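You operate a simulated robot arm through the tools that you are given. There is no shell and no other tool. Be economical: measure what you need, move in short steps, check, and stop when the job is done.

You are at the controls of a simulated two-armed robot. One attempt, no reset.

JOB
On the green mat, fold the key cloth in half, so that its two short edges meet.

The check looks at the end state, three seconds after you hand in, the way a careful person would. Anything else that was tipped, shoved, dropped, spilled or broken makes it a failure. Flat cloth is picked up by pressing the open fingertips on it (5 to 10 N) and closing them slowly along it; thin cloth reads only 2 to 8 mm in the jaws.

ROBOT AND FRAMES
Two 7-joint arms with two-finger parallel grippers on one trunk, on a base that drives. Base frame: it is fixed to the floor where the robot stands at the start and does not move with it; the origin is under the middle of the robot, x ahead of it, y to its left, z up. Readings come in mm, rad, newtons and seconds.
The left shoulder is at the start at [70, 188, 1355], the right one opposite. Places, roughly: green mat [500, 100, 700]; key cloth [500, -100, 700]. Payload 3.91 kg a hand.
Tool frame (each hand has its own): the origin (TCP) lies between the finger pads and is the grasp point; the fingertips stand 30 mm ahead of it; z points along the fingers, y is the line along which they close. The gripper opens to 110 mm. The fingers are 20 mm wide and 10 mm thick; the gripper's body (48 by 112 mm) begins 55 mm behind the TCP.
Orientation is that of the tool frame in the base frame, as a unit quaternion [w, x, y, z]. With the fingers straight down and closing along the base's y, the tool's x points along the base's -x, its y along +y and its z along -z.

CONTROLS
- The arms move only by the tool drive_tool. It takes "left_commands", "right_commands" or both (then of equal length, played together; a hand with none holds still); each is a list of rows, each a list of 7 numbers: the shift along the base's x, y, z in mm, then the turn, a rotation vector about the base's x, y, z in rad, then the closure, from 0 (fully open) to 1 (shut). In form: [[dx, dy, dz, rx, ry, rz, hand], ...]. A call has 1 to 12 rows; each row is the pose to reach, as a shift and turn from the pose commanded when the call began. A row lasts 0.2 s, in which the tool goes at most 50 mm and 0.15 rad; a call with a longer step from one row to the next is refused whole, and so is a gripper value outside its range. A pose out of reach is approached as far as the arm can. The call stops where the force on the tool passes 40 N (or 10 N more than at its start, if that is more) or the arm is blocked; 0.2 s more then pass. Each finger travels about 72 mm/s and halts on what it meets, pressing with about 26 N; the grip force reading is that of the motor and also rises with nothing between the fingers. The clock runs only during rows and for 0.2 s after the last one: add rows that repeat a pose to give the fingers time. The reply holds the time, the measured pose of the TCP, the force on the tool along the base axes, the opening and the grip force, in the units named above and with some noise, with the torque about the TCP (base axes, N m) and any sound that the robot's microphone picked up.
- Cameras (640 x 400 px; columns grow to the right, rows downward): "scene" is now at [114.9, 1, 1545.2]; the picture's right is [-0.13, -0.99, -0.00], its down [-0.89, 0.12, -0.43] and it looks along [0.43, -0.06, -0.90] (base axes); focal length 255 px, centre (320, 200). "left" rides on the left gripper at [72, -17, -103] in its tool frame; the picture's right is [0.23, 0.97, 0.00], its down [-0.76, 0.18, -0.62] and it looks along [-0.61, 0.14, 0.78] (tool axes); focal length 222 px, centre (320, 200). "right" rides on the right gripper at [73, 17, -103] in its tool frame; the picture's right is [-0.23, 0.97, 0.00], its down [-0.76, -0.18, -0.62] and it looks along [-0.61, -0.14, 0.78] (tool axes); focal length 222 px, centre (320, 200). There is no depth. A picture from a camera that has moved, and an enlarged one, comes with that camera's place and axes in the base frame and with its lens. The place of the scene camera against the robot may be out by one fixed shift of up to 12 mm in any direction.
- grab_frame(camera): a new picture of that camera. The clock stands still meanwhile.
- move_column(by): slides the trunk up (or, below 0, down) by that many mm; the arms and the scene camera ride with it, the base frame stays. It gives what a move gives, with no picture.
- steer(legs): drives the robot by 1 to 6 legs, each [ahead, turn to the left] in mm and rad, along the robot's own axes; the way and the turn of a leg run together, so that a leg with both is an arc; at most 1500 mm and 3.142 rad a leg. The arms and the cameras ride along, it lands a little off, and it stops where it bumps. It gives what a move gives.
- turn_head(pan, tilt): turns the head with the scene camera to pan (to the left, within 1.501 rad either way) and tilt (down, from -0.506 to 1.204), counted from straight ahead of the robot. It gives what a move gives.
- inspect(camera, box): a new picture of the part [left, top, right, bottom] of that camera's present view, enlarged. The clock stands still meanwhile.
- finish_job(): hands the job in; it is judged then, once.

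Go step by step. Nothing tells you exact positions but the pictures and the camera data: compare them with the known pose of the tool, close in by small moves and look again before you grip or let go. The budget is 120 turns and 92 pictures, counting those below and the enlarged ones. Unless the task says otherwise, let go and move clear before handing in, and close with one line.

The tools are called as a command line: name --argument value ..., lists and objects as JSON in quotes. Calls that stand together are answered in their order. drive_tool: Moves the arms, as the interface text tells. Its arguments: {"type":"object","properties":{"left_commands":{"type":"array","items":{"type":"array","items":{"type":"number"}}},"right_commands":{"type":"array","items":{"type":"array","items":{"type":"number"}}}},"required":[]} The other tools are called the same way: move_column (by) slides the trunk up or down; steer (legs) drives the base; turn_head (pan, tilt) turns the head that bears the scene camera; grab_frame (camera) takes a picture; inspect (camera, box) takes an enlarged picture of a part of a camera's view; finish_job () hands the job in.

At the start:

```text
time_s: 0.0
left_eef_pos: [455.2, 48.0, 890.3]
left_tool_rot: [0.0, 0.0, 1.0, 0.0]
left_contact_force: [-0.5, 0.6, -0.2]
left_ft_torque: [0.01, -0.01, 0.0]
left_opening: 109.9
left_finger_force: 0.1
right_eef_pos: [427.5, -301.8, 880.4]
right_tool_rot: [0.066, 0.0, 0.998, -0.008]
right_contact_force: [130.8, -4.5, -258.7]
right_ft_torque: [-2.9, -9.97, -1.33]
right_opening: 110.1
right_finger_force: 0.0
trunk travel left (down, up): [-865.0, 75.0]
robot x, y, heading: [0.4, -2.4, 0.0]
head pan, tilt: [-0.131, 1.126]
```

scene: 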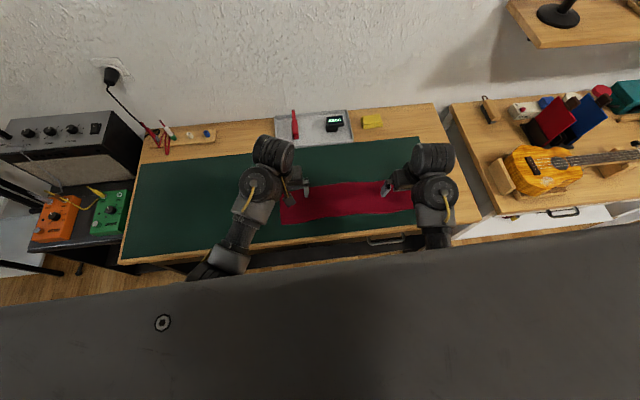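
right: 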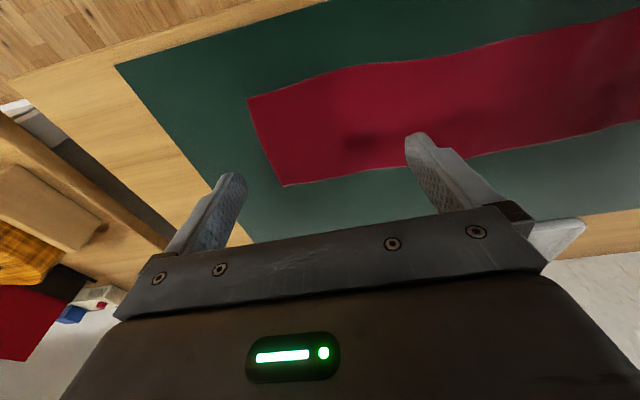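
left: 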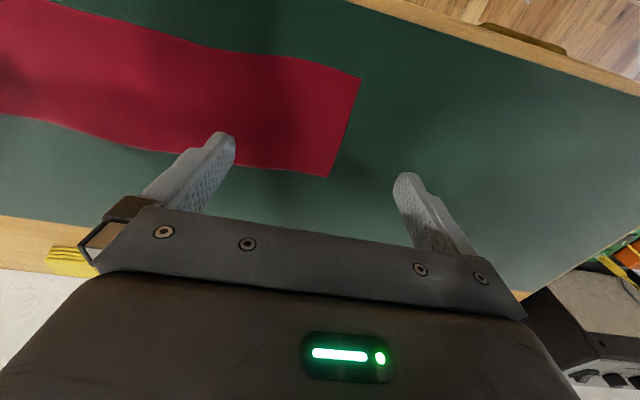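

The red key cloth lies roughly from y≈90 to y≈-395 at x≈450–560, all of it on the mat. The right hand's force reading is odd, so I look closer and test both arms with a small lift.

inspect --camera "scene" --box '[220, 110, 480, 270]'

drive_tool --left_commands '[[0, 0, 30, 0, 0, 0, 0], [0, 0, 60, 0, 0, 0, 0], [0, 0, 60, 0, 0, 0, 0]]' --right_commands '[[0, 0, 30, 0, 0, 0, 0], [0, 0, 60, 0, 0, 0, 0], [0, 0, 60, 0, 0, 0, 0]]'

```text
2.46 times, centred on (350, 190) of scene
camera zoom: at [114.9, 1.0, 1545.2], right [-0.13, -0.99, 0.0], down [-0.89, 0.12, -0.43], along [0.43, -0.06, -0.9], focal length 628 px, centre (246, 225)
```

zoom: 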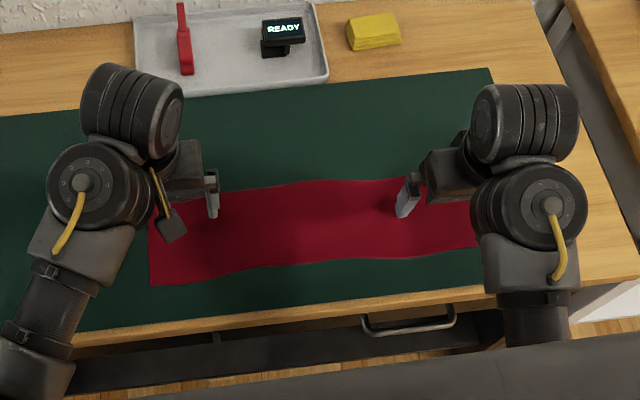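

```text
time_s: 0.6
left_eef_pos: [458.9, 42.2, 921.4]
left_tool_rot: [0.0, 0.0, 1.0, -0.001]
left_contact_force: [-0.4, -0.6, -0.2]
left_ft_torque: [0.02, 0.02, 0.01]
left_opening: 109.9
left_finger_force: 0.0
left hand out of reach, approached as far as the arm can: row 1, 2, 3
right_eef_pos: [461.0, -305.6, 939.5]
right_tool_rot: [0.154, 0.001, 0.988, -0.019]
right_contact_force: [94.8, -7.0, -105.1]
right_ft_torque: [-0.97, -3.12, -0.68]
right_opening: 110.0
right_finger_force: 0.0
right hand out of reach, approached as far as the arm can: row 2, 3
trunk travel left (down, up): [-865.0, 75.0]
robot x, y, heading: [1.9, 1.0, -0.003]
head pan, tilt: [-0.131, 1.126]
stopped in row 3 (right hand): the arm was blocked; the commanded pose is now the measured one
```

The right arm seems pressed against something, since the base shifted a little. I look at where it touches.

grab_frame --camera "scene"

grab_frame --camera "right"

```text
87 pictures are left
camera scene: at [116.0, 0.6, 1545.1], right [-0.13, -0.99, 0.0], down [-0.9, 0.12, -0.43], along [0.43, -0.06, -0.9], focal length 255 px, centre (320, 200)
```

scene: 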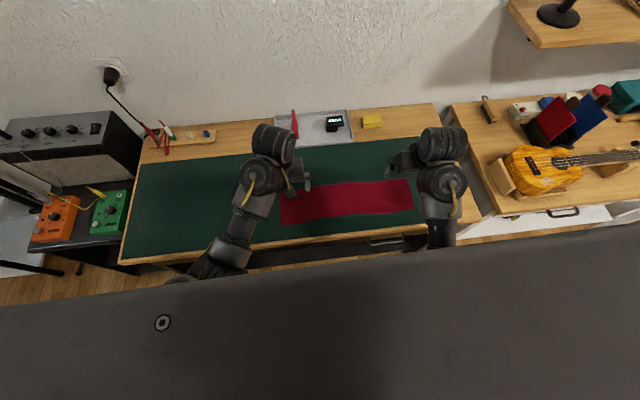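

```text
86 pictures are left
camera right: at [360.9, -287.0, 1013.1], right [0.22, 0.97, 0.03], down [0.53, -0.15, 0.83], along [0.82, -0.17, -0.55], focal length 222 px, centre (320, 200)
```

right: 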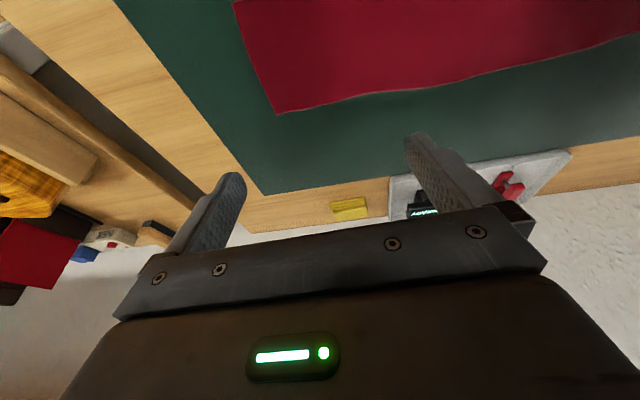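

The arm appears too folded at this height. I'll move the right hand down and level it, and see whether the force goes away.

drive_tool --right_commands '[[0, 0, -25, 0, 0.06, 0, 0], [0, 0, -50, 0, 0.12, 0, 0], [0, 0, -75, 0, 0.18, 0, 0], [0, 0, -100, 0, 0.24, 0, 0], [0, 0, -120, 0, 0.31, 0, 0], [0, 0, -120, 0, 0.31, 0, 0]]'

```text
time_s: 2.0
left_eef_pos: [458.5, 42.6, 921.4]
left_tool_rot: [0.002, 0.0, 1.0, -0.001]
left_contact_force: [-0.8, -0.6, 0.7]
left_ft_torque: [-0.01, -0.01, 0.01]
left_opening: 110.3
left_finger_force: 0.1
right_eef_pos: [453.9, -306.3, 818.3]
right_tool_rot: [-0.007, -0.003, 1.0, -0.017]
right_contact_force: [1.1, 0.1, 0.9]
right_ft_torque: [0.06, -0.03, 0.01]
right_opening: 109.8
right_finger_force: 0.1
trunk travel left (down, up): [-865.0, 75.0]
robot x, y, heading: [-1.6, 2.2, -0.003]
head pan, tilt: [-0.131, 1.126]
```

The right arm is free now, with zero force. I move the left hand aside and take views of the cloth's right end.

drive_tool --left_commands '[[0, 40, -20, 0, 0, 0, 0], [0, 85, -20, 0, 0, 0, 0], [0, 130, -20, 0, 0, 0, 0], [0, 175, -20, 0, 0, 0, 0], [0, 215, -20, 0, 0, 0, 0], [0, 215, -20, 0, 0, 0, 0]]' --right_commands '[[0, -10, 0, 0, 0, 0, 0], [0, -20, 0, 0, 0, 0, 0], [0, -30, 0, 0, 0, 0, 0], [0, -40, 0, 0, 0, 0, 0], [0, -50, 0, 0, 0, 0, 0], [0, -50, 0, 0, 0, 0, 0]]'

grab_frame --camera "right"

inspect --camera "scene" --box '[250, 130, 470, 265]'

```text
time_s: 2.7
left_eef_pos: [461.5, 137.9, 901.3]
left_tool_rot: [0.003, -0.012, 1.0, -0.001]
left_contact_force: [4.5, -22.4, -11.9]
left_ft_torque: [2.99, -0.61, 1.94]
left_opening: 110.1
left_finger_force: 0.0
right_eef_pos: [457.5, -328.7, 819.7]
right_tool_rot: [-0.007, -0.003, 1.0, -0.018]
right_contact_force: [0.8, 0.3, -0.3]
right_ft_torque: [0.02, 0.01, 0.01]
right_opening: 110.0
right_finger_force: 0.2
trunk travel left (down, up): [-865.0, 75.0]
robot x, y, heading: [-2.1, 0.3, -0.001]
head pan, tilt: [-0.131, 1.126]
stopped in row 3 (left hand): the force on the tool passed its limit (the readings are from after the stop); the commanded pose is now the measured one
```

```text
85 pictures are left
camera right: at [385.5, -308.8, 920.9], right [0.22, 0.97, -0.04], down [0.77, -0.15, 0.62], along [0.6, -0.17, -0.78], focal length 222 px, centre (320, 200)
```

right: 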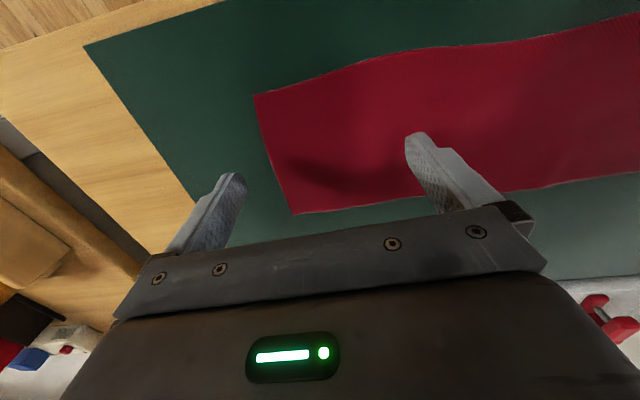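

```text
2.91 times, centred on (360, 198) of scene
camera zoom: at [115.0, 1.6, 1545.2], right [-0.13, -0.99, 0.0], down [-0.89, 0.12, -0.43], along [0.43, -0.06, -0.9], focal length 742 px, centre (204, 207)
```

zoom: 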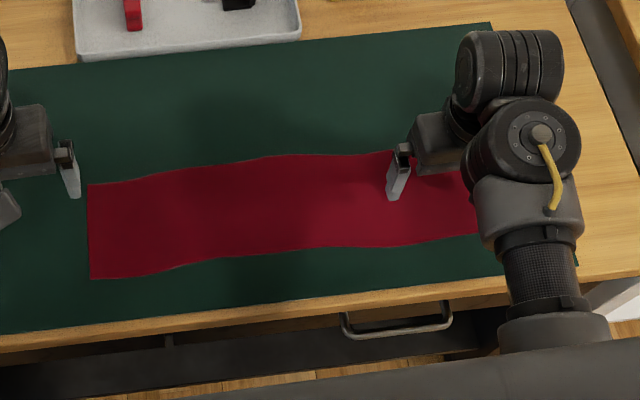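

Measured in the right view, the right short edge runs from about (423,-391) to (570,-399), and the left edge sits near y≈92. The left hand needs to be farther away, so I retry that move slowly.

drive_tool --left_commands '[[0, 15, -10, 0, 0, 0, 0], [0, 35, -20, 0, 0, 0, 0], [0, 55, -30, 0, 0, 0, 0], [0, 75, -30, 0, 0, 0, 0], [0, 95, -30, 0, 0, 0, 0], [0, 115, -30, 0, 0, 0, 0], [0, 135, -30, 0, 0, 0, 0], [0, 150, -30, 0, 0, 0, 0], [0, 150, -30, 0, 0, 0, 0]]'

grab_frame --camera "scene"

```text
time_s: 3.0
left_eef_pos: [461.1, 139.8, 899.1]
left_tool_rot: [0.002, -0.014, 1.0, -0.001]
left_contact_force: [2.2, -5.5, -5.1]
left_ft_torque: [0.74, -0.01, 0.48]
left_opening: 109.8
left_finger_force: 0.1
right_eef_pos: [457.0, -328.6, 819.6]
right_tool_rot: [-0.007, -0.003, 1.0, -0.017]
right_contact_force: [0.6, 0.3, 1.3]
right_ft_torque: [0.02, -0.02, -0.01]
right_opening: 110.0
right_finger_force: 0.0
trunk travel left (down, up): [-865.0, 75.0]
robot x, y, heading: [0.2, -1.2, -0.003]
head pan, tilt: [-0.131, 1.126]
stopped in row 1 (left hand): the force on the tool passed its limit (the readings are from after the stop); the commanded pose is now the measured one
```

```text
83 pictures are left
camera scene: at [115.0, 1.0, 1545.2], right [-0.13, -0.99, 0.0], down [-0.89, 0.12, -0.43], along [0.43, -0.06, -0.9], focal length 255 px, centre (320, 200)
```

scene: 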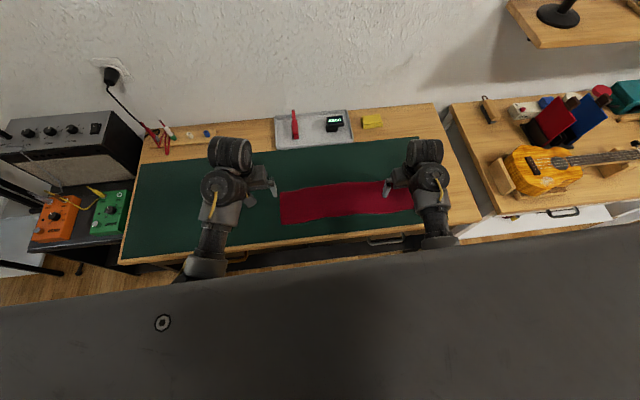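

Something resists at this height, just as it did on the right arm. I lower the left hand first, then shift it.

drive_tool --left_commands '[[0, -10, -20, 0, 0, 0, 0], [0, -10, -50, 0, 0, 0, 0], [0, -10, -80, 0, 0, 0, 0], [0, 10, -80, 0, 0, 0, 0], [0, 30, -80, 0, 0, 0, 0], [0, 50, -80, 0, 0, 0, 0], [0, 70, -80, 0, 0, 0, 0], [0, 90, -80, 0, 0, 0, 0], [0, 110, -80, 0, 0, 0, 0], [0, 125, -80, 0, 0, 0, 0]]'

```text
time_s: 5.2
left_eef_pos: [460.8, 265.6, 818.8]
left_tool_rot: [0.003, -0.013, 1.0, -0.001]
left_contact_force: [0.6, -0.4, 0.2]
left_ft_torque: [-0.02, 0.01, 0.02]
left_opening: 110.1
left_finger_force: 0.0
right_eef_pos: [457.4, -328.4, 818.2]
right_tool_rot: [-0.007, -0.003, 1.0, -0.017]
right_contact_force: [-0.1, -0.1, 0.4]
right_ft_torque: [0.02, -0.03, 0.02]
right_opening: 110.0
right_finger_force: 0.0
trunk travel left (down, up): [-865.0, 75.0]
robot x, y, heading: [2.8, 0.3, -0.005]
head pan, tilt: [-0.131, 1.126]
```

Both hands are free now. I level the right hand, bring it over the right end with the jaws narrowed to about 30 mm, and check its position.

drive_tool --right_commands '[[10, -10, 0, 0.01, -0.004, 0, 0.3], [20, -20, -10, 0.02, -0.008, 0, 0.6], [30, -30, -20, 0.03, -0.012, 0, 0.73], [40, -39, -35, 0.034, -0.014, 0, 0.73], [40, -39, -48, 0.034, -0.014, 0, 0.73], [40, -39, -48, 0.034, -0.014, 0, 0.73]]'

grab_frame --camera "right"

inspect --camera "scene" --box '[340, 130, 480, 240]'

```text
time_s: 6.6
left_eef_pos: [458.2, 264.7, 820.3]
left_tool_rot: [0.003, -0.013, 1.0, -0.002]
left_contact_force: [-0.5, -0.1, 0.2]
left_ft_torque: [0.03, 0.0, 0.0]
left_opening: 110.0
left_finger_force: 0.0
right_eef_pos: [498.0, -368.3, 774.4]
right_tool_rot: [0.003, -0.002, 1.0, -0.002]
right_contact_force: [-0.5, -1.0, 22.3]
right_ft_torque: [0.44, 0.05, 0.02]
right_opening: 29.3
right_finger_force: 0.1
trunk travel left (down, up): [-865.0, 75.0]
robot x, y, heading: [2.1, 0.1, 0.002]
head pan, tilt: [-0.131, 1.126]
```

```text
82 pictures are left
camera right: at [424.1, -351.6, 875.3], right [0.22, 0.97, 0.0], down [0.76, -0.17, 0.63], along [0.61, -0.14, -0.78], focal length 222 px, centre (320, 200)
```

right: 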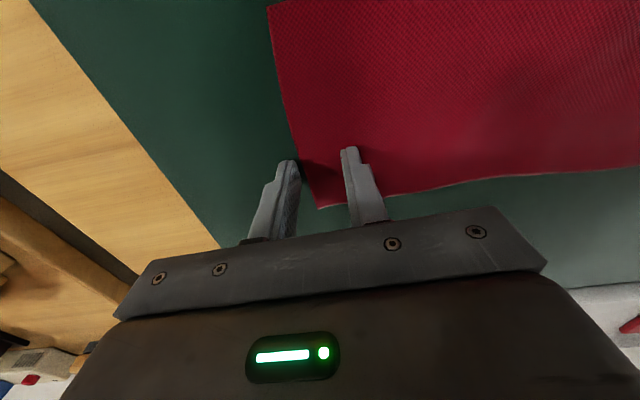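

```text
3.64 times, centred on (410, 185) of scene
camera zoom: at [112.2, 2.8, 1545.9], right [-0.13, -0.99, 0.0], down [-0.89, 0.12, -0.43], along [0.43, -0.06, -0.9], focal length 928 px, centre (-7, 254)
```

zoom: 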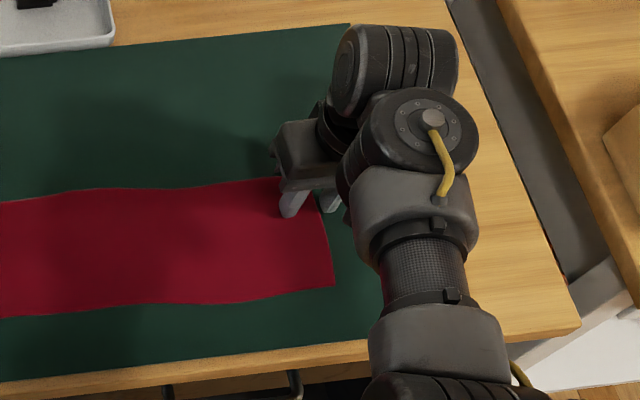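

The 22 N reading, and the parallax between the two views, show that the cloth surface is really at z≈744. That puts its right edge at x≈414–534, y≈-376, and the width at about 120 mm. I lift off and re-aim at x≈474, y≈-347.

drive_tool --right_commands '[[0, 0, 15, 0, 0, 0, 0.73], [0, 0, 30, 0, 0, 0, 0.73], [-12, 10, 30, 0, 0, 0, 0.73], [-24, 21, 30, 0, 0, 0, 0.73], [-24, 21, 22, 0, 0, 0, 0.73], [-24, 21, 22, 0, 0, 0, 0.73]]'

grab_frame --camera "right"

```text
time_s: 8.0
left_eef_pos: [459.9, 264.4, 818.7]
left_tool_rot: [0.002, -0.014, 1.0, -0.002]
left_contact_force: [-0.3, -0.7, 0.1]
left_ft_torque: [-0.03, -0.01, 0.01]
left_opening: 110.0
left_finger_force: 0.0
right_eef_pos: [473.5, -346.7, 794.4]
right_tool_rot: [0.001, -0.003, 1.0, -0.001]
right_contact_force: [0.7, -0.8, -1.2]
right_ft_torque: [-0.02, -0.01, 0.0]
right_opening: 29.5
right_finger_force: 0.0
trunk travel left (down, up): [-865.0, 75.0]
robot x, y, heading: [3.7, -1.6, -0.003]
head pan, tilt: [-0.131, 1.126]
```

```text
80 pictures are left
camera right: at [400.7, -330.5, 895.1], right [0.22, 0.98, 0.0], down [0.76, -0.17, 0.62], along [0.61, -0.14, -0.78], focal length 222 px, centre (320, 200)
```

right: 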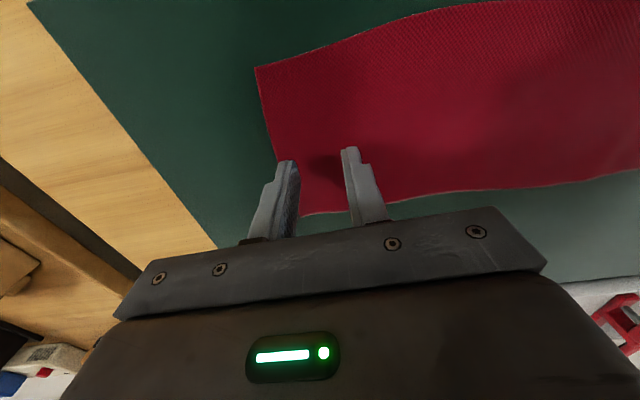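

The corners agree with z=744: (413,-373) and (533,-377). The fingers are centred just inside the edge, so I lower gently to touch.

drive_tool --right_commands '[[0, 0, -10, 0, 0, 0, 0.73], [0, 0, -15, 0, 0, 0, 0.73], [0, 0, -18, 0, 0, 0, 0.73], [0, 0, -20, 0, 0, 0, 0.73], [0, 0, -20, 0, 0, 0, 0.73]]'

```text
time_s: 9.2
left_eef_pos: [460.1, 265.0, 820.1]
left_tool_rot: [0.003, -0.013, 1.0, -0.002]
left_contact_force: [0.4, 0.4, 0.3]
left_ft_torque: [0.0, 0.01, -0.04]
left_opening: 110.1
left_finger_force: 0.0
right_eef_pos: [474.7, -346.5, 774.2]
right_tool_rot: [0.002, -0.003, 1.0, -0.001]
right_contact_force: [2.0, -1.6, 5.2]
right_ft_torque: [-0.16, -0.05, 0.08]
right_opening: 29.6
right_finger_force: 0.0
trunk travel left (down, up): [-865.0, 75.0]
robot x, y, heading: [-0.0, -1.5, 0.001]
head pan, tilt: [-0.131, 1.126]
```

Contact is at 5 N. I press slightly more and close slowly.

drive_tool --right_commands '[[0, 0, -0.6, 0, 0, 0, 0.73], [0, 0, -0.6, 0, 0, 0, 0.77], [0, 0, -0.6, 0, 0, 0, 0.81], [0, 0, -0.6, 0, 0, 0, 0.85], [0, 0, -0.6, 0, 0, 0, 0.89], [0, 0, -0.6, 0, 0, 0, 0.93], [0, 0, -0.6, 0, 0, 0, 0.97], [0, 0, -0.6, 0, 0, 0, 1], [0, 0, -0.6, 0, 0, 0, 1], [0, 0, -0.6, 0, 0, 0, 1], [0, 0, -0.6, 0, 0, 0, 1]]'

grab_frame --camera "right"

```text
time_s: 11.6
left_eef_pos: [458.4, 265.4, 820.9]
left_tool_rot: [0.004, -0.013, 1.0, -0.003]
left_contact_force: [0.4, 0.3, 0.4]
left_ft_torque: [-0.01, 0.02, 0.02]
left_opening: 110.1
left_finger_force: 0.1
right_eef_pos: [473.0, -344.9, 774.7]
right_tool_rot: [0.001, -0.003, 1.0, -0.002]
right_contact_force: [2.0, -2.2, 24.6]
right_ft_torque: [-0.14, -0.04, -0.02]
right_opening: 1.9
right_finger_force: 26.2
trunk travel left (down, up): [-865.0, 75.0]
robot x, y, heading: [-5.8, 2.2, -0.002]
head pan, tilt: [-0.131, 1.126]
```

```text
79 pictures are left
camera right: at [399.7, -328.6, 875.6], right [0.22, 0.98, 0.0], down [0.76, -0.17, 0.63], along [0.61, -0.14, -0.78], focal length 222 px, centre (320, 200)
```

right: 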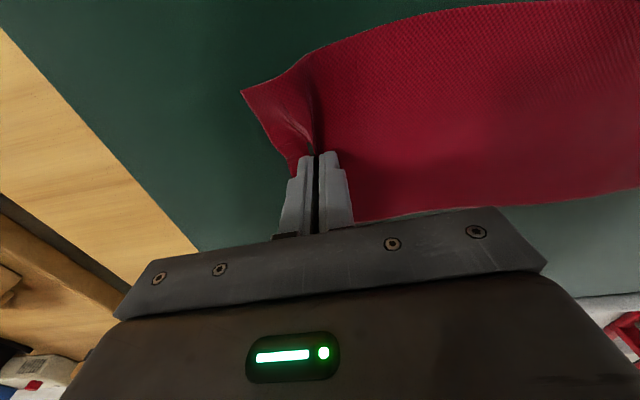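

The cloth is pinched with a small ridge at the edge. I lift about 40 mm and check that it holds.

drive_tool --right_commands '[[0, 0, 10, 0, 0, 0, 1], [0, 5, 20, 0, 0, 0, 1], [0, 10, 30, 0, 0, 0, 1], [0, 15, 45, 0, 0, 0, 1], [0, 15, 45, 0, 0, 0, 1]]'

grab_frame --camera "right"

inspect --camera "scene" --box '[250, 130, 470, 265]'

```text
time_s: 12.8
left_eef_pos: [460.1, 264.1, 818.9]
left_tool_rot: [0.002, -0.014, 1.0, -0.002]
left_contact_force: [1.0, -0.5, 0.4]
left_ft_torque: [0.02, 0.01, 0.01]
left_opening: 110.0
left_finger_force: 0.0
right_eef_pos: [472.4, -332.7, 816.9]
right_tool_rot: [0.0, -0.004, 1.0, -0.001]
right_contact_force: [-0.5, 0.8, -0.6]
right_ft_torque: [-0.05, 0.0, 0.03]
right_opening: 1.6
right_finger_force: 26.3
trunk travel left (down, up): [-865.0, 75.0]
robot x, y, heading: [-0.7, -1.4, -0.005]
head pan, tilt: [-0.131, 1.126]
```

```text
78 pictures are left
camera right: at [399.8, -316.6, 919.2], right [0.22, 0.98, 0.0], down [0.76, -0.17, 0.62], along [0.61, -0.14, -0.78], focal length 222 px, centre (320, 200)
```

right: 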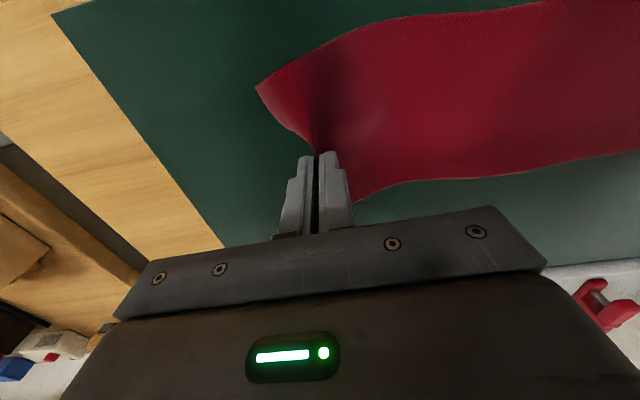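

```text
2.91 times, centred on (360, 198) of scene
camera zoom: at [115.0, 1.1, 1545.2], right [-0.13, -0.99, 0.0], down [-0.89, 0.12, -0.43], along [0.43, -0.06, -0.9], focal length 742 px, centre (204, 207)
```

zoom: 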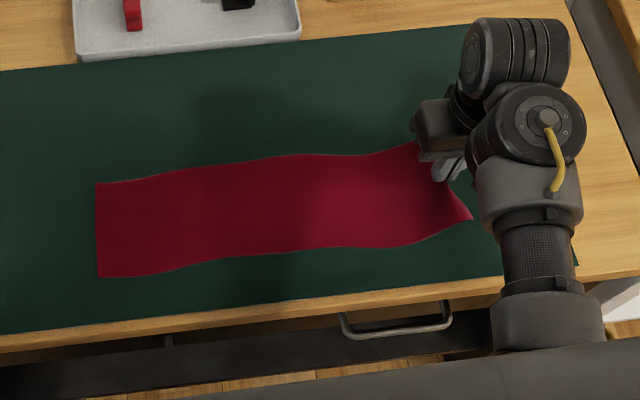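

The grip holds, but about 15 mm of edge hangs as a flap that would fold under. I set it back down and release, so I can re-pinch right at the edge.

drive_tool --right_commands '[[0, -6, -12, 0, 0, 0, 1], [0, -12, -25, 0, 0, 0, 1], [0, -18, -36, 0, 0, 0, 1], [0, -20, -41, 0, 0, 0, 1], [0, -20, -41, 0, 0, 0, 0.9], [0, -20, -41, 0, 0, 0, 0.73], [0, -20, -35, 0, 0, 0, 0.73], [0, -20, -20, 0, 0, 0, 0.73], [0, -20, -20, 0, 0, 0, 0.73]]'

grab_frame --camera "right"

```text
time_s: 14.8
left_eef_pos: [459.6, 263.8, 819.5]
left_tool_rot: [0.002, -0.013, 1.0, -0.002]
left_contact_force: [0.7, 0.5, -0.5]
left_ft_torque: [0.03, 0.0, 0.01]
left_opening: 110.0
left_finger_force: 0.1
right_eef_pos: [475.0, -351.3, 797.1]
right_tool_rot: [0.0, -0.002, 1.0, -0.001]
right_contact_force: [-0.3, -0.2, -0.6]
right_ft_torque: [-0.02, 0.02, 0.0]
right_opening: 29.7
right_finger_force: 0.0
trunk travel left (down, up): [-865.0, 75.0]
robot x, y, heading: [-1.3, -1.0, -0.0]
head pan, tilt: [-0.131, 1.126]
```

```text
76 pictures are left
camera right: at [401.4, -335.6, 898.7], right [0.22, 0.98, 0.0], down [0.76, -0.17, 0.62], along [0.61, -0.14, -0.78], focal length 222 px, centre (320, 200)
```

right: 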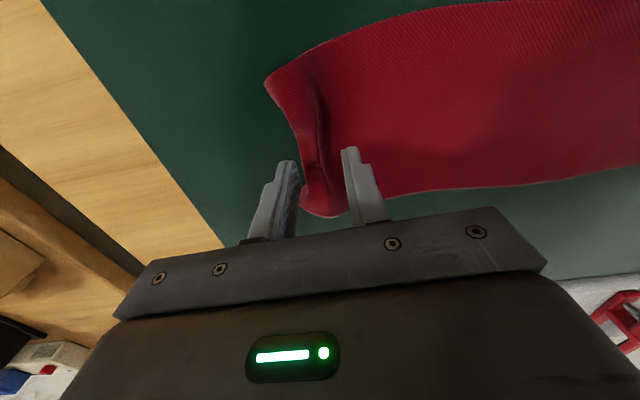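

The released ridge stays put. I press either side of it and open the fingers to spread it flat.

drive_tool --right_commands '[[0, -2, -10, 0, 0, 0, 0.73], [0, -2, -18, 0, 0, 0, 0.73], [0, -2, -21.5, 0, 0, 0, 0.73], [0, -2, -21.5, 0, 0, 0, 0.69], [0, -2, -21.5, 0, 0, 0, 0.65], [0, -2, -21.5, 0, 0, 0, 0.61], [0, -2, -21.5, 0, 0, 0, 0.57], [0, -2, -21.5, 0, 0, 0, 0.53], [0, -2, -21.5, 0, 0, 0, 0.5], [0, -2, -10, 0, 0, 0, 0.5], [0, -2, 5, 0, 0, 0, 0.5], [0, -2, 5, 0, 0, 0, 0.5]]'

grab_frame --camera "right"

```text
time_s: 17.4
left_eef_pos: [459.4, 264.7, 819.9]
left_tool_rot: [0.003, -0.014, 1.0, -0.001]
left_contact_force: [-0.2, -0.1, 0.0]
left_ft_torque: [-0.02, -0.02, -0.02]
left_opening: 109.8
left_finger_force: 0.0
right_eef_pos: [474.0, -355.0, 804.5]
right_tool_rot: [0.0, -0.003, 1.0, -0.001]
right_contact_force: [-1.0, -0.4, 0.0]
right_ft_torque: [0.02, -0.03, -0.03]
right_opening: 55.1
right_finger_force: 0.0
trunk travel left (down, up): [-865.0, 75.0]
robot x, y, heading: [-0.2, 3.2, 0.001]
head pan, tilt: [-0.131, 1.126]
```

```text
75 pictures are left
camera right: at [401.1, -339.2, 905.4], right [0.22, 0.98, 0.0], down [0.76, -0.17, 0.62], along [0.61, -0.14, -0.78], focal length 222 px, centre (320, 200)
```

right: 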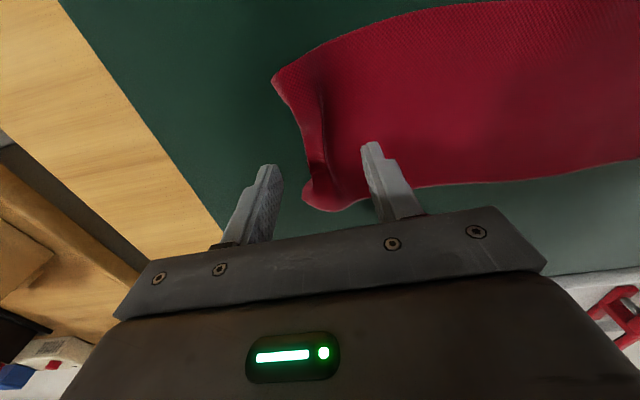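

The outer finger missed the flap. I take a closer look.

inspect --camera "right" --box '[240, 50, 440, 230]'

```text
2.22 times, centred on (340, 140) of right
camera zoom: at [401.1, -339.2, 905.4], right [0.22, 0.98, 0.0], down [0.76, -0.17, 0.62], along [0.61, -0.14, -0.78], focal length 494 px, centre (276, 333)
```

zoom: 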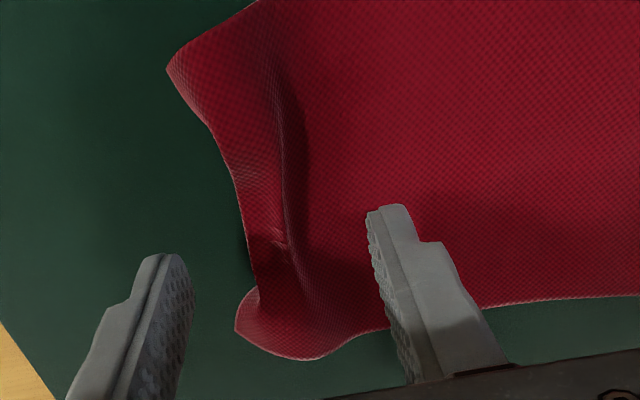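

I'll press the closed fingertips on the flap between the ridge and the edge, then drag it outward to flatten the ridge.

drive_tool --right_commands '[[-3, -4, 0, 0, 0, 0, 0.7], [-6, -8, 0, 0, 0, 0, 0.9], [-6, -8, -10, 0, 0, 0, 1], [-6, -8, -20, 0, 0, 0, 1], [-6, -8, -28, 0, 0, 0, 1], [-6, -8, -30, 0, 0, 0, 1], [-6, -14, -30, 0, 0, 0, 1], [-6, -21, -30, 0, 0, 0, 1], [-6, -28, -30, 0, 0, 0, 1], [-6, -34, -30, 0, 0, 0, 1], [-6, -34, -15, 0, 0, 0, 1], [-6, -34, 5, 0, 0, 0, 0.73]]'

inspect --camera "right" --box '[220, 30, 460, 230]'

```text
time_s: 20.0
left_eef_pos: [459.5, 265.7, 820.0]
left_tool_rot: [0.002, -0.013, 1.0, -0.003]
left_contact_force: [0.7, 0.1, 0.2]
left_ft_torque: [-0.02, -0.02, 0.02]
left_opening: 109.9
left_finger_force: 0.0
right_eef_pos: [466.2, -384.8, 809.3]
right_tool_rot: [0.0, -0.003, 1.0, -0.001]
right_contact_force: [0.9, 1.1, 0.6]
right_ft_torque: [0.0, 0.01, 0.0]
right_opening: 29.6
right_finger_force: 0.0
trunk travel left (down, up): [-865.0, 75.0]
robot x, y, heading: [-0.5, 1.6, -0.002]
head pan, tilt: [-0.131, 1.126]
```

```text
2.00 times, centred on (340, 130) of right
camera zoom: at [392.0, -369.8, 911.2], right [0.22, 0.97, 0.0], down [0.76, -0.17, 0.62], along [0.61, -0.14, -0.78], focal length 444 px, centre (280, 340)
```

zoom: 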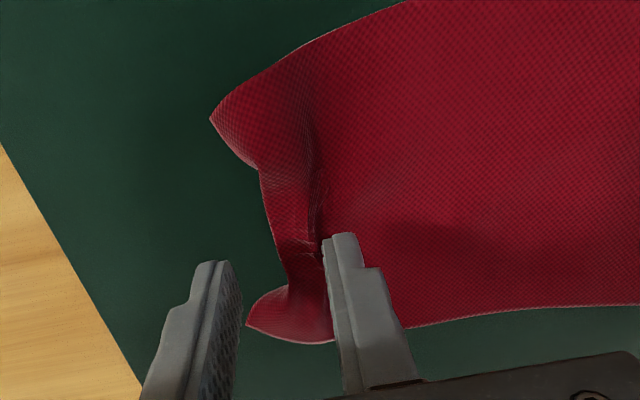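

The whole cloth slid about 20 mm to the right with its ridge still there, so friction on the mat is low. I'll pinch the ridge again, lift it clear and open in the air, so its own stiffness flattens it.

drive_tool --right_commands '[[0, 8, -10, 0, 0, 0, 0.73], [0, 14, -22, 0, 0, 0, 0.73], [0, 14, -32, 0, 0, 0, 0.73], [0, 14, -35, 0, 0, 0, 0.73], [0, 14, -35, 0, 0, 0, 0.8], [0, 14, -35, 0, 0, 0, 0.87], [0, 14, -35, 0, 0, 0, 0.94], [0, 14, -35, 0, 0, 0, 1], [0, 14, -35, 0, 0, 0, 1], [0, 14, -15, 0, 0, 0, 1], [0, 14, 5, 0, 0, 0, 1], [0, 14, 30, 0, 0, 0, 1]]'

grab_frame --camera "right"

```text
time_s: 22.6
left_eef_pos: [460.4, 264.6, 819.1]
left_tool_rot: [0.002, -0.013, 1.0, -0.002]
left_contact_force: [-0.1, 0.8, -0.1]
left_ft_torque: [0.01, -0.03, -0.02]
left_opening: 110.1
left_finger_force: 0.0
right_eef_pos: [466.5, -373.2, 839.0]
right_tool_rot: [0.001, -0.003, 1.0, 0.0]
right_contact_force: [-0.3, -0.4, 0.5]
right_ft_torque: [-0.04, 0.01, 0.01]
right_opening: 2.8
right_finger_force: 25.9
trunk travel left (down, up): [-865.0, 75.0]
robot x, y, heading: [3.5, -2.0, -0.002]
head pan, tilt: [-0.131, 1.126]
```

```text
72 pictures are left
camera right: at [393.3, -357.5, 940.5], right [0.22, 0.98, 0.0], down [0.76, -0.17, 0.62], along [0.61, -0.14, -0.78], focal length 222 px, centre (320, 200)
```

right: 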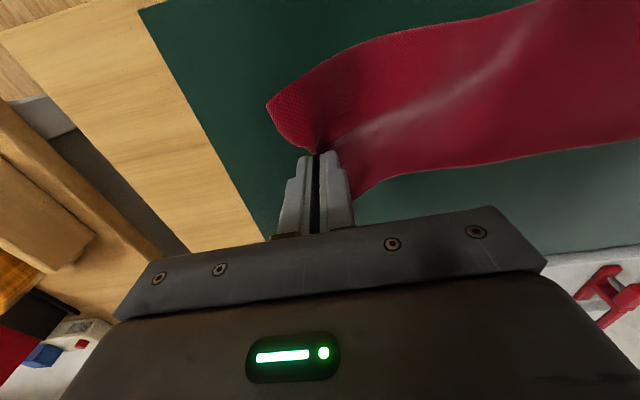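

It is held 65 mm up. I open quickly in the air and look.

drive_tool --right_commands '[[0, 0, 0, 0, 0, 0, 0.5], [0, 0, 0, 0, 0, 0, 0.5], [0, 0, 0, 0, 0, 0, 0.5], [0, 0, 0, 0, 0, 0, 0.5], [0, 0, 0, 0, 0, 0, 0.5]]'

grab_frame --camera "right"

```text
time_s: 23.8
left_eef_pos: [459.5, 264.7, 820.0]
left_tool_rot: [0.003, -0.013, 1.0, -0.002]
left_contact_force: [-0.2, 0.0, -1.1]
left_ft_torque: [-0.05, 0.02, -0.01]
left_opening: 110.0
left_finger_force: 0.0
right_eef_pos: [465.1, -372.8, 839.3]
right_tool_rot: [0.0, -0.003, 1.0, -0.001]
right_contact_force: [0.0, 0.0, 0.3]
right_ft_torque: [-0.01, 0.03, 0.0]
right_opening: 55.2
right_finger_force: 0.1
trunk travel left (down, up): [-865.0, 75.0]
robot x, y, heading: [1.3, 1.6, 0.002]
head pan, tilt: [-0.131, 1.126]
```

```text
71 pictures are left
camera right: at [393.3, -357.6, 940.4], right [0.22, 0.98, 0.0], down [0.76, -0.17, 0.62], along [0.61, -0.14, -0.78], focal length 222 px, centre (320, 200)
```

right: 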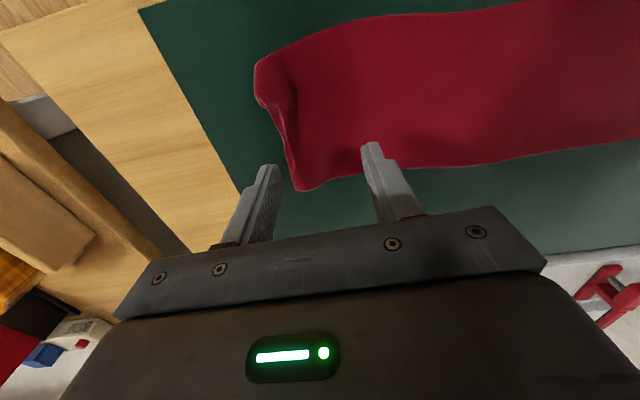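

inspect --camera "right" --box '[220, 20, 420, 200]'

```text
2.22 times, centred on (320, 110) of right
camera zoom: at [393.3, -357.6, 940.4], right [0.22, 0.98, 0.0], down [0.76, -0.17, 0.62], along [0.61, -0.14, -0.78], focal length 494 px, centre (320, 400)
```

zoom: 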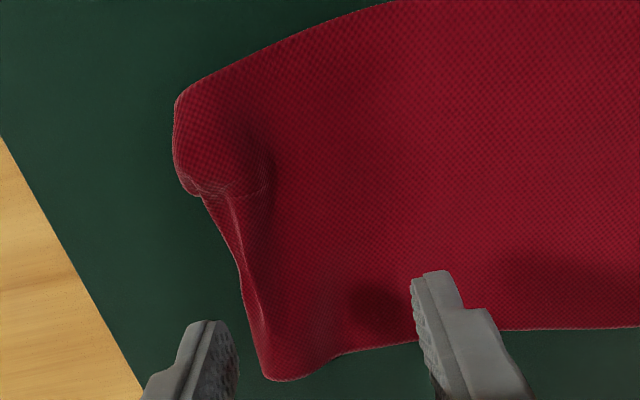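

The soft edge has rolled a bit. I move the right hand aside for a clear overhead view.

drive_tool --right_commands '[[-20, 40, 0, 0, 0, 0, 0.5], [-40, 85, 0, 0, 0, 0, 0.5], [-50, 130, 0, 0, 0, 0, 0.5], [-60, 170, 0, 0, 0, 0, 0.5], [-60, 170, 0, 0, 0, 0, 0.5]]'

inspect --camera "scene" --box '[270, 150, 470, 250]'

inspect --camera "right" --box '[0, 0, 320, 200]'

```text
time_s: 24.3
left_eef_pos: [458.9, 265.2, 819.6]
left_tool_rot: [0.004, -0.013, 1.0, -0.002]
left_contact_force: [-0.6, 0.8, 0.6]
left_ft_torque: [-0.02, 0.01, 0.02]
left_opening: 109.9
left_finger_force: 0.0
right_eef_pos: [446.0, -325.5, 838.4]
right_tool_rot: [0.004, -0.006, 1.0, -0.003]
right_contact_force: [0.8, -0.6, -1.1]
right_ft_torque: [0.1, -0.02, 0.06]
right_opening: 55.1
right_finger_force: 0.0
trunk travel left (down, up): [-865.0, 75.0]
robot x, y, heading: [2.5, 3.0, 0.003]
head pan, tilt: [-0.131, 1.126]
stopped in row 2 (right hand): the force on the tool passed its limit (the readings are from after the stop); the commanded pose is now the measured one
```

```text
3.20 times, centred on (370, 200) of scene
camera zoom: at [113.5, 2.9, 1545.4], right [-0.13, -0.99, 0.0], down [-0.89, 0.12, -0.43], along [0.43, -0.06, -0.9], focal length 816 px, centre (160, 200)
```

zoom: 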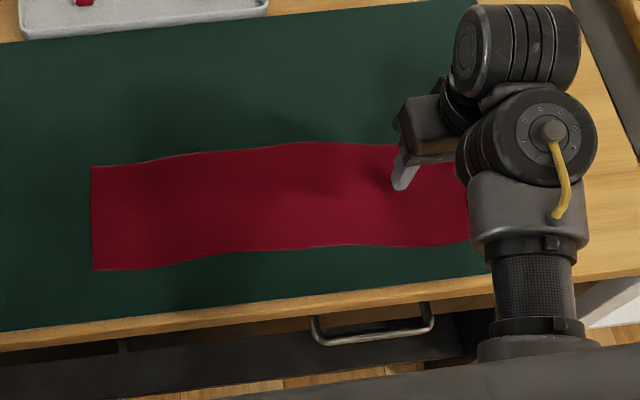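

```text
2.00 times, centred on (160, 100) of right
camera zoom: at [370.9, -309.5, 940.1], right [0.22, 0.98, 0.0], down [0.76, -0.17, 0.63], along [0.62, -0.14, -0.78], focal length 444 px, centre (640, 400)
```

zoom: 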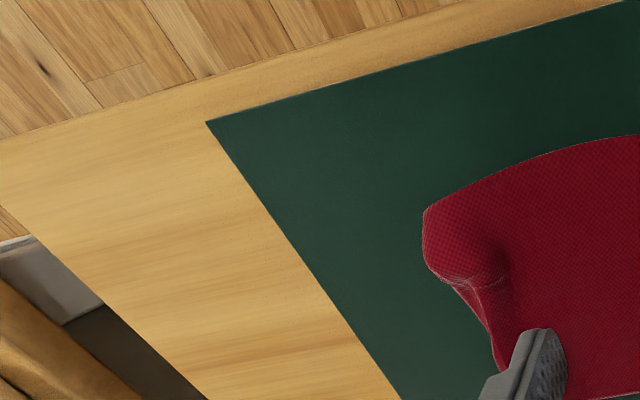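

The cloth now spans y≈-413 to 25, with its right edge slightly tucked. I'll pinch it about 50 mm inside that edge and lift so the end hangs straight, then lay it down flat.

drive_tool --right_commands '[[8, -10, -10, 0, 0, 0, 0.6], [17, -20, -25, 0, 0, 0, 0.73], [26, -32, -40, 0, 0, 0, 0.73], [26, -32, -55, 0, 0, 0, 0.73], [26, -32, -63, 0, 0, 0, 0.73], [26, -32, -67, 0, 0, 0, 0.73], [26, -32, -67, 0, 0, 0, 0.8], [26, -32, -67, 0, 0, 0, 0.87], [26, -32, -67, 0, 0, 0, 0.94], [26, -32, -67, 0, 0, 0, 1], [26, -32, -67, 0, 0, 0, 1], [26, -32, -67, 0, 0, 0, 1]]'

drive_tool --right_commands '[[0, 0, 12, 0, 0, 0, 1], [0, 0, 25, 0, 0, 0, 1], [0, 0, 38, 0, 0, 0, 1], [0, 0, 50, 0, 0, 0, 1], [0, 0, 60, 0, 0, 0, 1], [0, 0, 60, 0, 0, 0, 1], [0, 0, 60, 0, 0, 0, 1]]'

grab_frame --camera "right"

```text
time_s: 26.9
left_eef_pos: [458.5, 268.3, 820.6]
left_tool_rot: [0.004, -0.013, 1.0, -0.004]
left_contact_force: [1.3, 0.7, -0.4]
left_ft_torque: [0.04, -0.01, -0.01]
left_opening: 110.0
left_finger_force: 0.0
right_eef_pos: [472.3, -354.8, 774.7]
right_tool_rot: [0.007, -0.007, 1.0, -0.003]
right_contact_force: [5.9, 7.8, 35.9]
right_ft_torque: [0.29, -0.01, -0.07]
right_opening: 2.4
right_finger_force: 26.2
trunk travel left (down, up): [-865.0, 75.0]
robot x, y, heading: [2.2, 1.4, -0.003]
head pan, tilt: [-0.131, 1.126]
```

```text
time_s: 28.5
left_eef_pos: [462.0, 264.6, 818.9]
left_tool_rot: [0.002, -0.014, 1.0, -0.001]
left_contact_force: [-0.5, 0.1, -0.8]
left_ft_torque: [0.01, 0.02, -0.01]
left_opening: 110.2
left_finger_force: 0.0
right_eef_pos: [471.3, -357.9, 830.7]
right_tool_rot: [0.004, -0.006, 1.0, -0.002]
right_contact_force: [0.3, -0.2, -0.3]
right_ft_torque: [0.02, 0.0, -0.01]
right_opening: 2.0
right_finger_force: 26.0
trunk travel left (down, up): [-865.0, 75.0]
robot x, y, heading: [1.3, 1.0, -0.001]
head pan, tilt: [-0.131, 1.126]
```

```text
67 pictures are left
camera right: at [397.1, -342.9, 932.2], right [0.22, 0.98, 0.0], down [0.76, -0.17, 0.63], along [0.61, -0.14, -0.78], focal length 222 px, centre (320, 200)
```

right: 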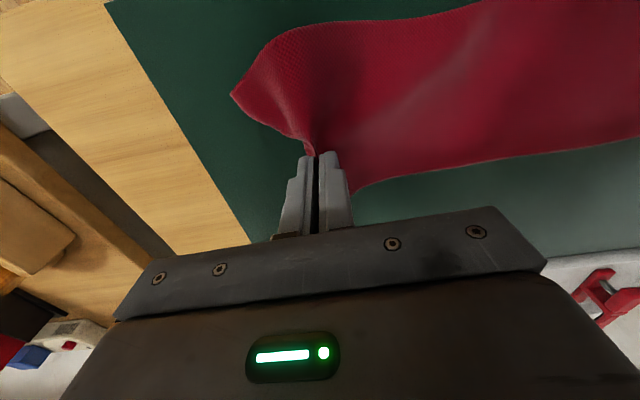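

The end has unrolled and its corner is sharp again. I lay it down with a slight inward sweep, then open while pressing so the fingers spread the ridge.

drive_tool --right_commands '[[0, 6, -12, 0, 0, 0, 1], [0, 12, -24, 0, 0, 0, 1], [0, 18, -36, 0, 0, 0, 1], [0, 24, -48, 0, 0, 0, 1], [0, 28, -57, 0, 0, 0, 1], [0, 28, -59.5, 0, 0, 0, 0.94], [0, 28, -60, 0, 0, 0, 0.86], [0, 28, -60, 0, 0, 0, 0.78], [0, 28, -60, 0, 0, 0, 0.7], [0, 28, -60, 0, 0, 0, 0.62], [0, 28, -60, 0, 0, 0, 0.54], [0, 28, -60, 0, 0, 0, 0.46]]'

drive_tool --right_commands '[[0, 0, 10, 0, 0, 0, 0.4], [0, 0, 30, 0, 0, 0, 0.3], [0, 0, 50, 0, 0, 0, 0.3], [0, 0, 50, 0, 0, 0, 0.3]]'

grab_frame --camera "right"

```text
time_s: 31.3
left_eef_pos: [459.6, 264.2, 820.8]
left_tool_rot: [0.003, -0.012, 1.0, -0.003]
left_contact_force: [0.2, 0.2, 0.0]
left_ft_torque: [0.01, 0.01, 0.03]
left_opening: 109.9
left_finger_force: 0.0
right_eef_pos: [472.0, -332.4, 772.9]
right_tool_rot: [0.007, -0.005, 1.0, -0.004]
right_contact_force: [-6.2, -1.4, 17.7]
right_ft_torque: [0.56, 0.33, 0.23]
right_opening: 58.8
right_finger_force: 0.1
trunk travel left (down, up): [-865.0, 75.0]
robot x, y, heading: [-1.9, -0.6, 0.002]
head pan, tilt: [-0.131, 1.126]
stopped in row 12 (right hand): the force on the tool passed its limit (the readings are from after the stop); the commanded pose is now the measured one
```

```text
time_s: 32.3
left_eef_pos: [460.1, 264.7, 818.9]
left_tool_rot: [0.002, -0.013, 1.0, -0.002]
left_contact_force: [0.7, -0.1, -0.5]
left_ft_torque: [0.01, 0.01, 0.01]
left_opening: 110.2
left_finger_force: 0.1
right_eef_pos: [475.2, -332.1, 822.2]
right_tool_rot: [0.005, -0.004, 1.0, -0.002]
right_contact_force: [-0.2, -0.4, 0.7]
right_ft_torque: [0.01, -0.01, 0.02]
right_opening: 76.7
right_finger_force: 0.1
trunk travel left (down, up): [-865.0, 75.0]
robot x, y, heading: [0.8, 0.6, 0.003]
head pan, tilt: [-0.131, 1.126]
```

```text
66 pictures are left
camera right: at [400.4, -317.9, 922.6], right [0.22, 0.98, 0.0], down [0.76, -0.17, 0.63], along [0.62, -0.14, -0.78], focal length 222 px, centre (320, 200)
```

right: 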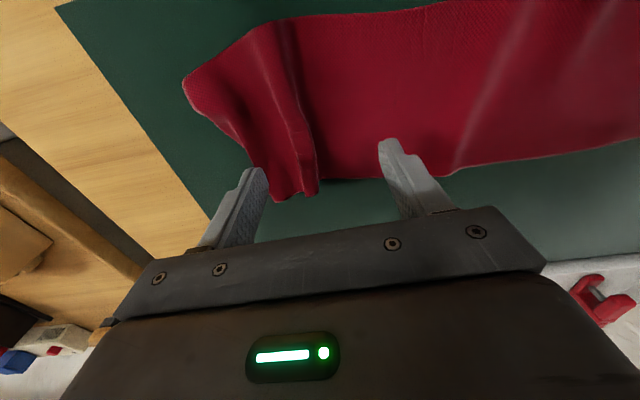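

A pleat lies about 45 mm inside the edge, with a good flap outside it. I press either side of it and spread the fingers wide.

drive_tool --right_commands '[[-3, -12, -10, 0, 0, 0, 0.6], [-5, -23, -25, 0, 0, 0, 0.8], [-5, -23, -40, 0, 0, 0, 0.82], [-5, -23, -48, 0, 0, 0, 0.82], [-5, -23, -50.5, 0, 0, 0, 0.82], [-5, -23, -50.5, 0, 0, 0, 0.75], [-5, -23, -50.5, 0, 0, 0, 0.68], [-5, -23, -50.5, 0, 0, 0, 0.6], [-5, -23, -50.5, 0, 0, 0, 0.52], [-5, -23, -50.5, 0, 0, 0, 0.44], [-5, -23, -50.5, 0, 0, 0, 0.36], [-5, -23, -50.5, 0, 0, 0, 0.3]]'

drive_tool --right_commands '[[0, 0, 10, 0, 0, 0, 0.3], [0, 0, 30, 0, 0, 0, 0.3], [0, 0, 50, 0, 0, 0, 0.3], [0, 0, 50, 0, 0, 0, 0.3]]'

grab_frame --camera "right"

```text
time_s: 34.9
left_eef_pos: [459.0, 263.6, 819.7]
left_tool_rot: [0.005, -0.013, 1.0, -0.003]
left_contact_force: [0.7, -0.7, 0.0]
left_ft_torque: [0.0, 0.03, -0.01]
left_opening: 110.0
left_finger_force: 0.1
right_eef_pos: [469.8, -356.2, 775.4]
right_tool_rot: [0.008, -0.005, 1.0, -0.004]
right_contact_force: [-6.3, -2.8, 18.9]
right_ft_torque: [0.38, 0.32, 0.19]
right_opening: 74.7
right_finger_force: 0.1
trunk travel left (down, up): [-865.0, 75.0]
robot x, y, heading: [0.0, 5.6, 0.004]
head pan, tilt: [-0.131, 1.126]
stopped in row 12 (right hand): the force on the tool passed its limit (the readings are from after the stop); the commanded pose is now the measured one
```

```text
time_s: 35.9
left_eef_pos: [460.1, 264.2, 819.2]
left_tool_rot: [0.002, -0.013, 1.0, -0.002]
left_contact_force: [0.7, -0.2, 0.3]
left_ft_torque: [0.03, 0.0, -0.05]
left_opening: 110.3
left_finger_force: 0.0
right_eef_pos: [468.2, -357.1, 823.7]
right_tool_rot: [0.007, -0.005, 1.0, -0.004]
right_contact_force: [-0.1, 0.1, 0.0]
right_ft_torque: [0.01, 0.04, 0.01]
right_opening: 76.9
right_finger_force: 0.0
trunk travel left (down, up): [-865.0, 75.0]
robot x, y, heading: [-4.4, 1.1, -0.006]
head pan, tilt: [-0.131, 1.126]
```

```text
65 pictures are left
camera right: at [393.5, -341.4, 923.7], right [0.22, 0.98, 0.0], down [0.75, -0.17, 0.63], along [0.62, -0.14, -0.77], focal length 222 px, centre (320, 200)
```

right: 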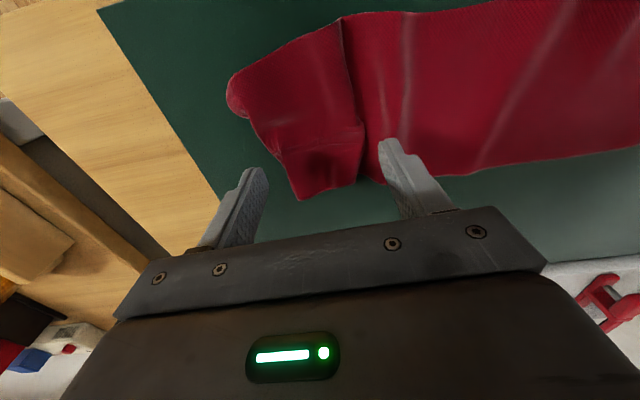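

Spreading worked: the flap grew from 45 to about 83 mm, and the remaining pleat is at y≈-324. I repeat it there.

drive_tool --right_commands '[[0, 10, -10, 0, 0, 0, 0.6], [0, 22, -25, 0, 0, 0, 0.75], [0, 32, -40, 0, 0, 0, 0.8], [0, 32, -48, 0, 0, 0, 0.8], [0, 32, -51, 0, 0, 0, 0.8], [0, 32, -51, 0, 0, 0, 0.73], [0, 32, -51, 0, 0, 0, 0.66], [0, 32, -51, 0, 0, 0, 0.58], [0, 32, -51, 0, 0, 0, 0.5], [0, 32, -51, 0, 0, 0, 0.42], [0, 32, -51, 0, 0, 0, 0.38], [0, 32, -30, 0, 0, 0, 0.38]]'

drive_tool --right_commands '[[0, 0, 10, 0, 0, 0, 0.3], [0, 0, 30, 0, 0, 0, 0.3], [0, 0, 30, 0, 0, 0, 0.3]]'

grab_frame --camera "right"

```text
time_s: 38.5
left_eef_pos: [460.2, 264.9, 818.2]
left_tool_rot: [0.003, -0.014, 1.0, -0.002]
left_contact_force: [0.3, 0.6, 0.1]
left_ft_torque: [0.02, 0.02, -0.01]
left_opening: 110.2
left_finger_force: 0.2
right_eef_pos: [469.0, -320.2, 790.4]
right_tool_rot: [0.005, -0.005, 1.0, -0.003]
right_contact_force: [0.2, -0.4, 0.2]
right_ft_torque: [0.01, 0.01, 0.01]
right_opening: 68.3
right_finger_force: 0.0
trunk travel left (down, up): [-865.0, 75.0]
robot x, y, heading: [3.7, 2.8, -0.004]
head pan, tilt: [-0.131, 1.126]
```

```text
time_s: 39.3
left_eef_pos: [460.8, 263.6, 818.9]
left_tool_rot: [0.003, -0.013, 1.0, -0.002]
left_contact_force: [0.0, 0.2, 0.2]
left_ft_torque: [0.0, 0.03, -0.01]
left_opening: 110.1
left_finger_force: 0.1
right_eef_pos: [470.6, -323.6, 824.0]
right_tool_rot: [0.007, -0.004, 1.0, -0.003]
right_contact_force: [0.6, 0.1, -0.1]
right_ft_torque: [-0.04, 0.01, 0.03]
right_opening: 77.0
right_finger_force: 0.2
trunk travel left (down, up): [-865.0, 75.0]
robot x, y, heading: [2.4, -0.9, -0.002]
head pan, tilt: [-0.131, 1.126]
```

```text
64 pictures are left
camera right: at [396.1, -307.7, 924.4], right [0.22, 0.98, 0.0], down [0.75, -0.17, 0.63], along [0.62, -0.14, -0.77], focal length 222 px, centre (320, 200)
```

right: 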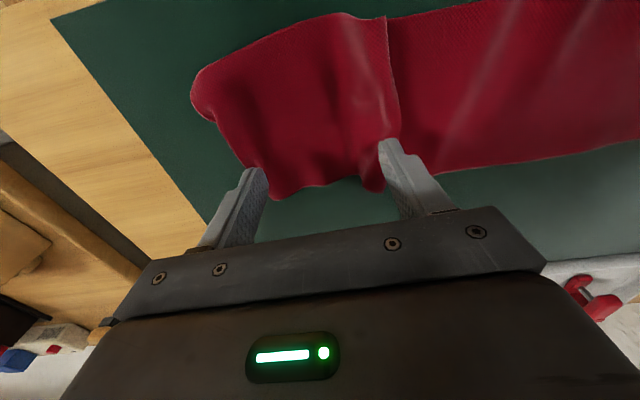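

The inner finger pulled the pleat's fold line along to y≈-262. I check from overhead before correcting.

inspect --camera "scene" --box '[270, 140, 470, 260]'

inspect --camera "right" --box '[180, 0, 640, 210]'

```text
3.20 times, centred on (370, 200) of scene
camera zoom: at [115.1, 0.5, 1545.2], right [-0.13, -0.99, 0.0], down [-0.89, 0.12, -0.43], along [0.43, -0.06, -0.9], focal length 816 px, centre (160, 200)
```

zoom: 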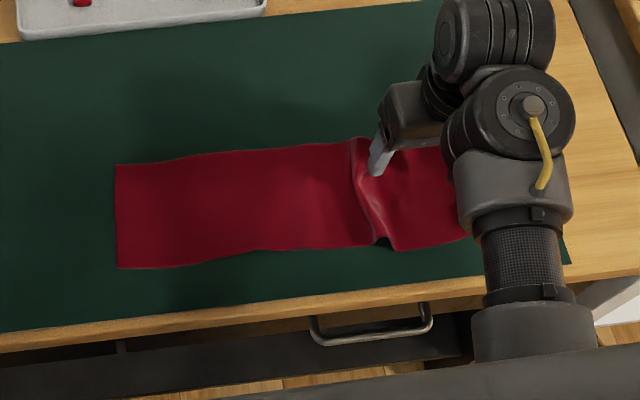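

```text
1.39 times, centred on (410, 105) of right
camera zoom: at [396.1, -307.7, 924.4], right [0.22, 0.98, 0.0], down [0.75, -0.17, 0.63], along [0.62, -0.14, -0.77], focal length 309 px, centre (195, 332)
```

zoom: 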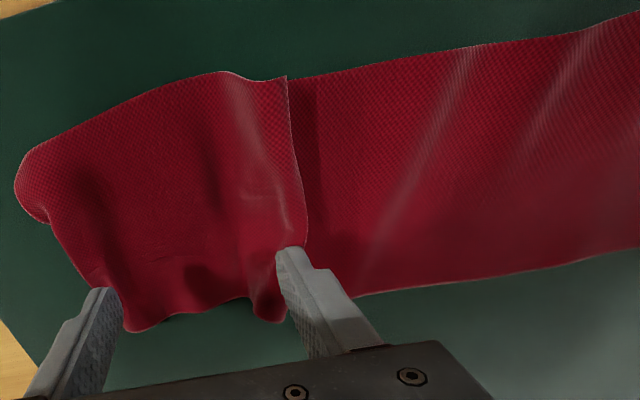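

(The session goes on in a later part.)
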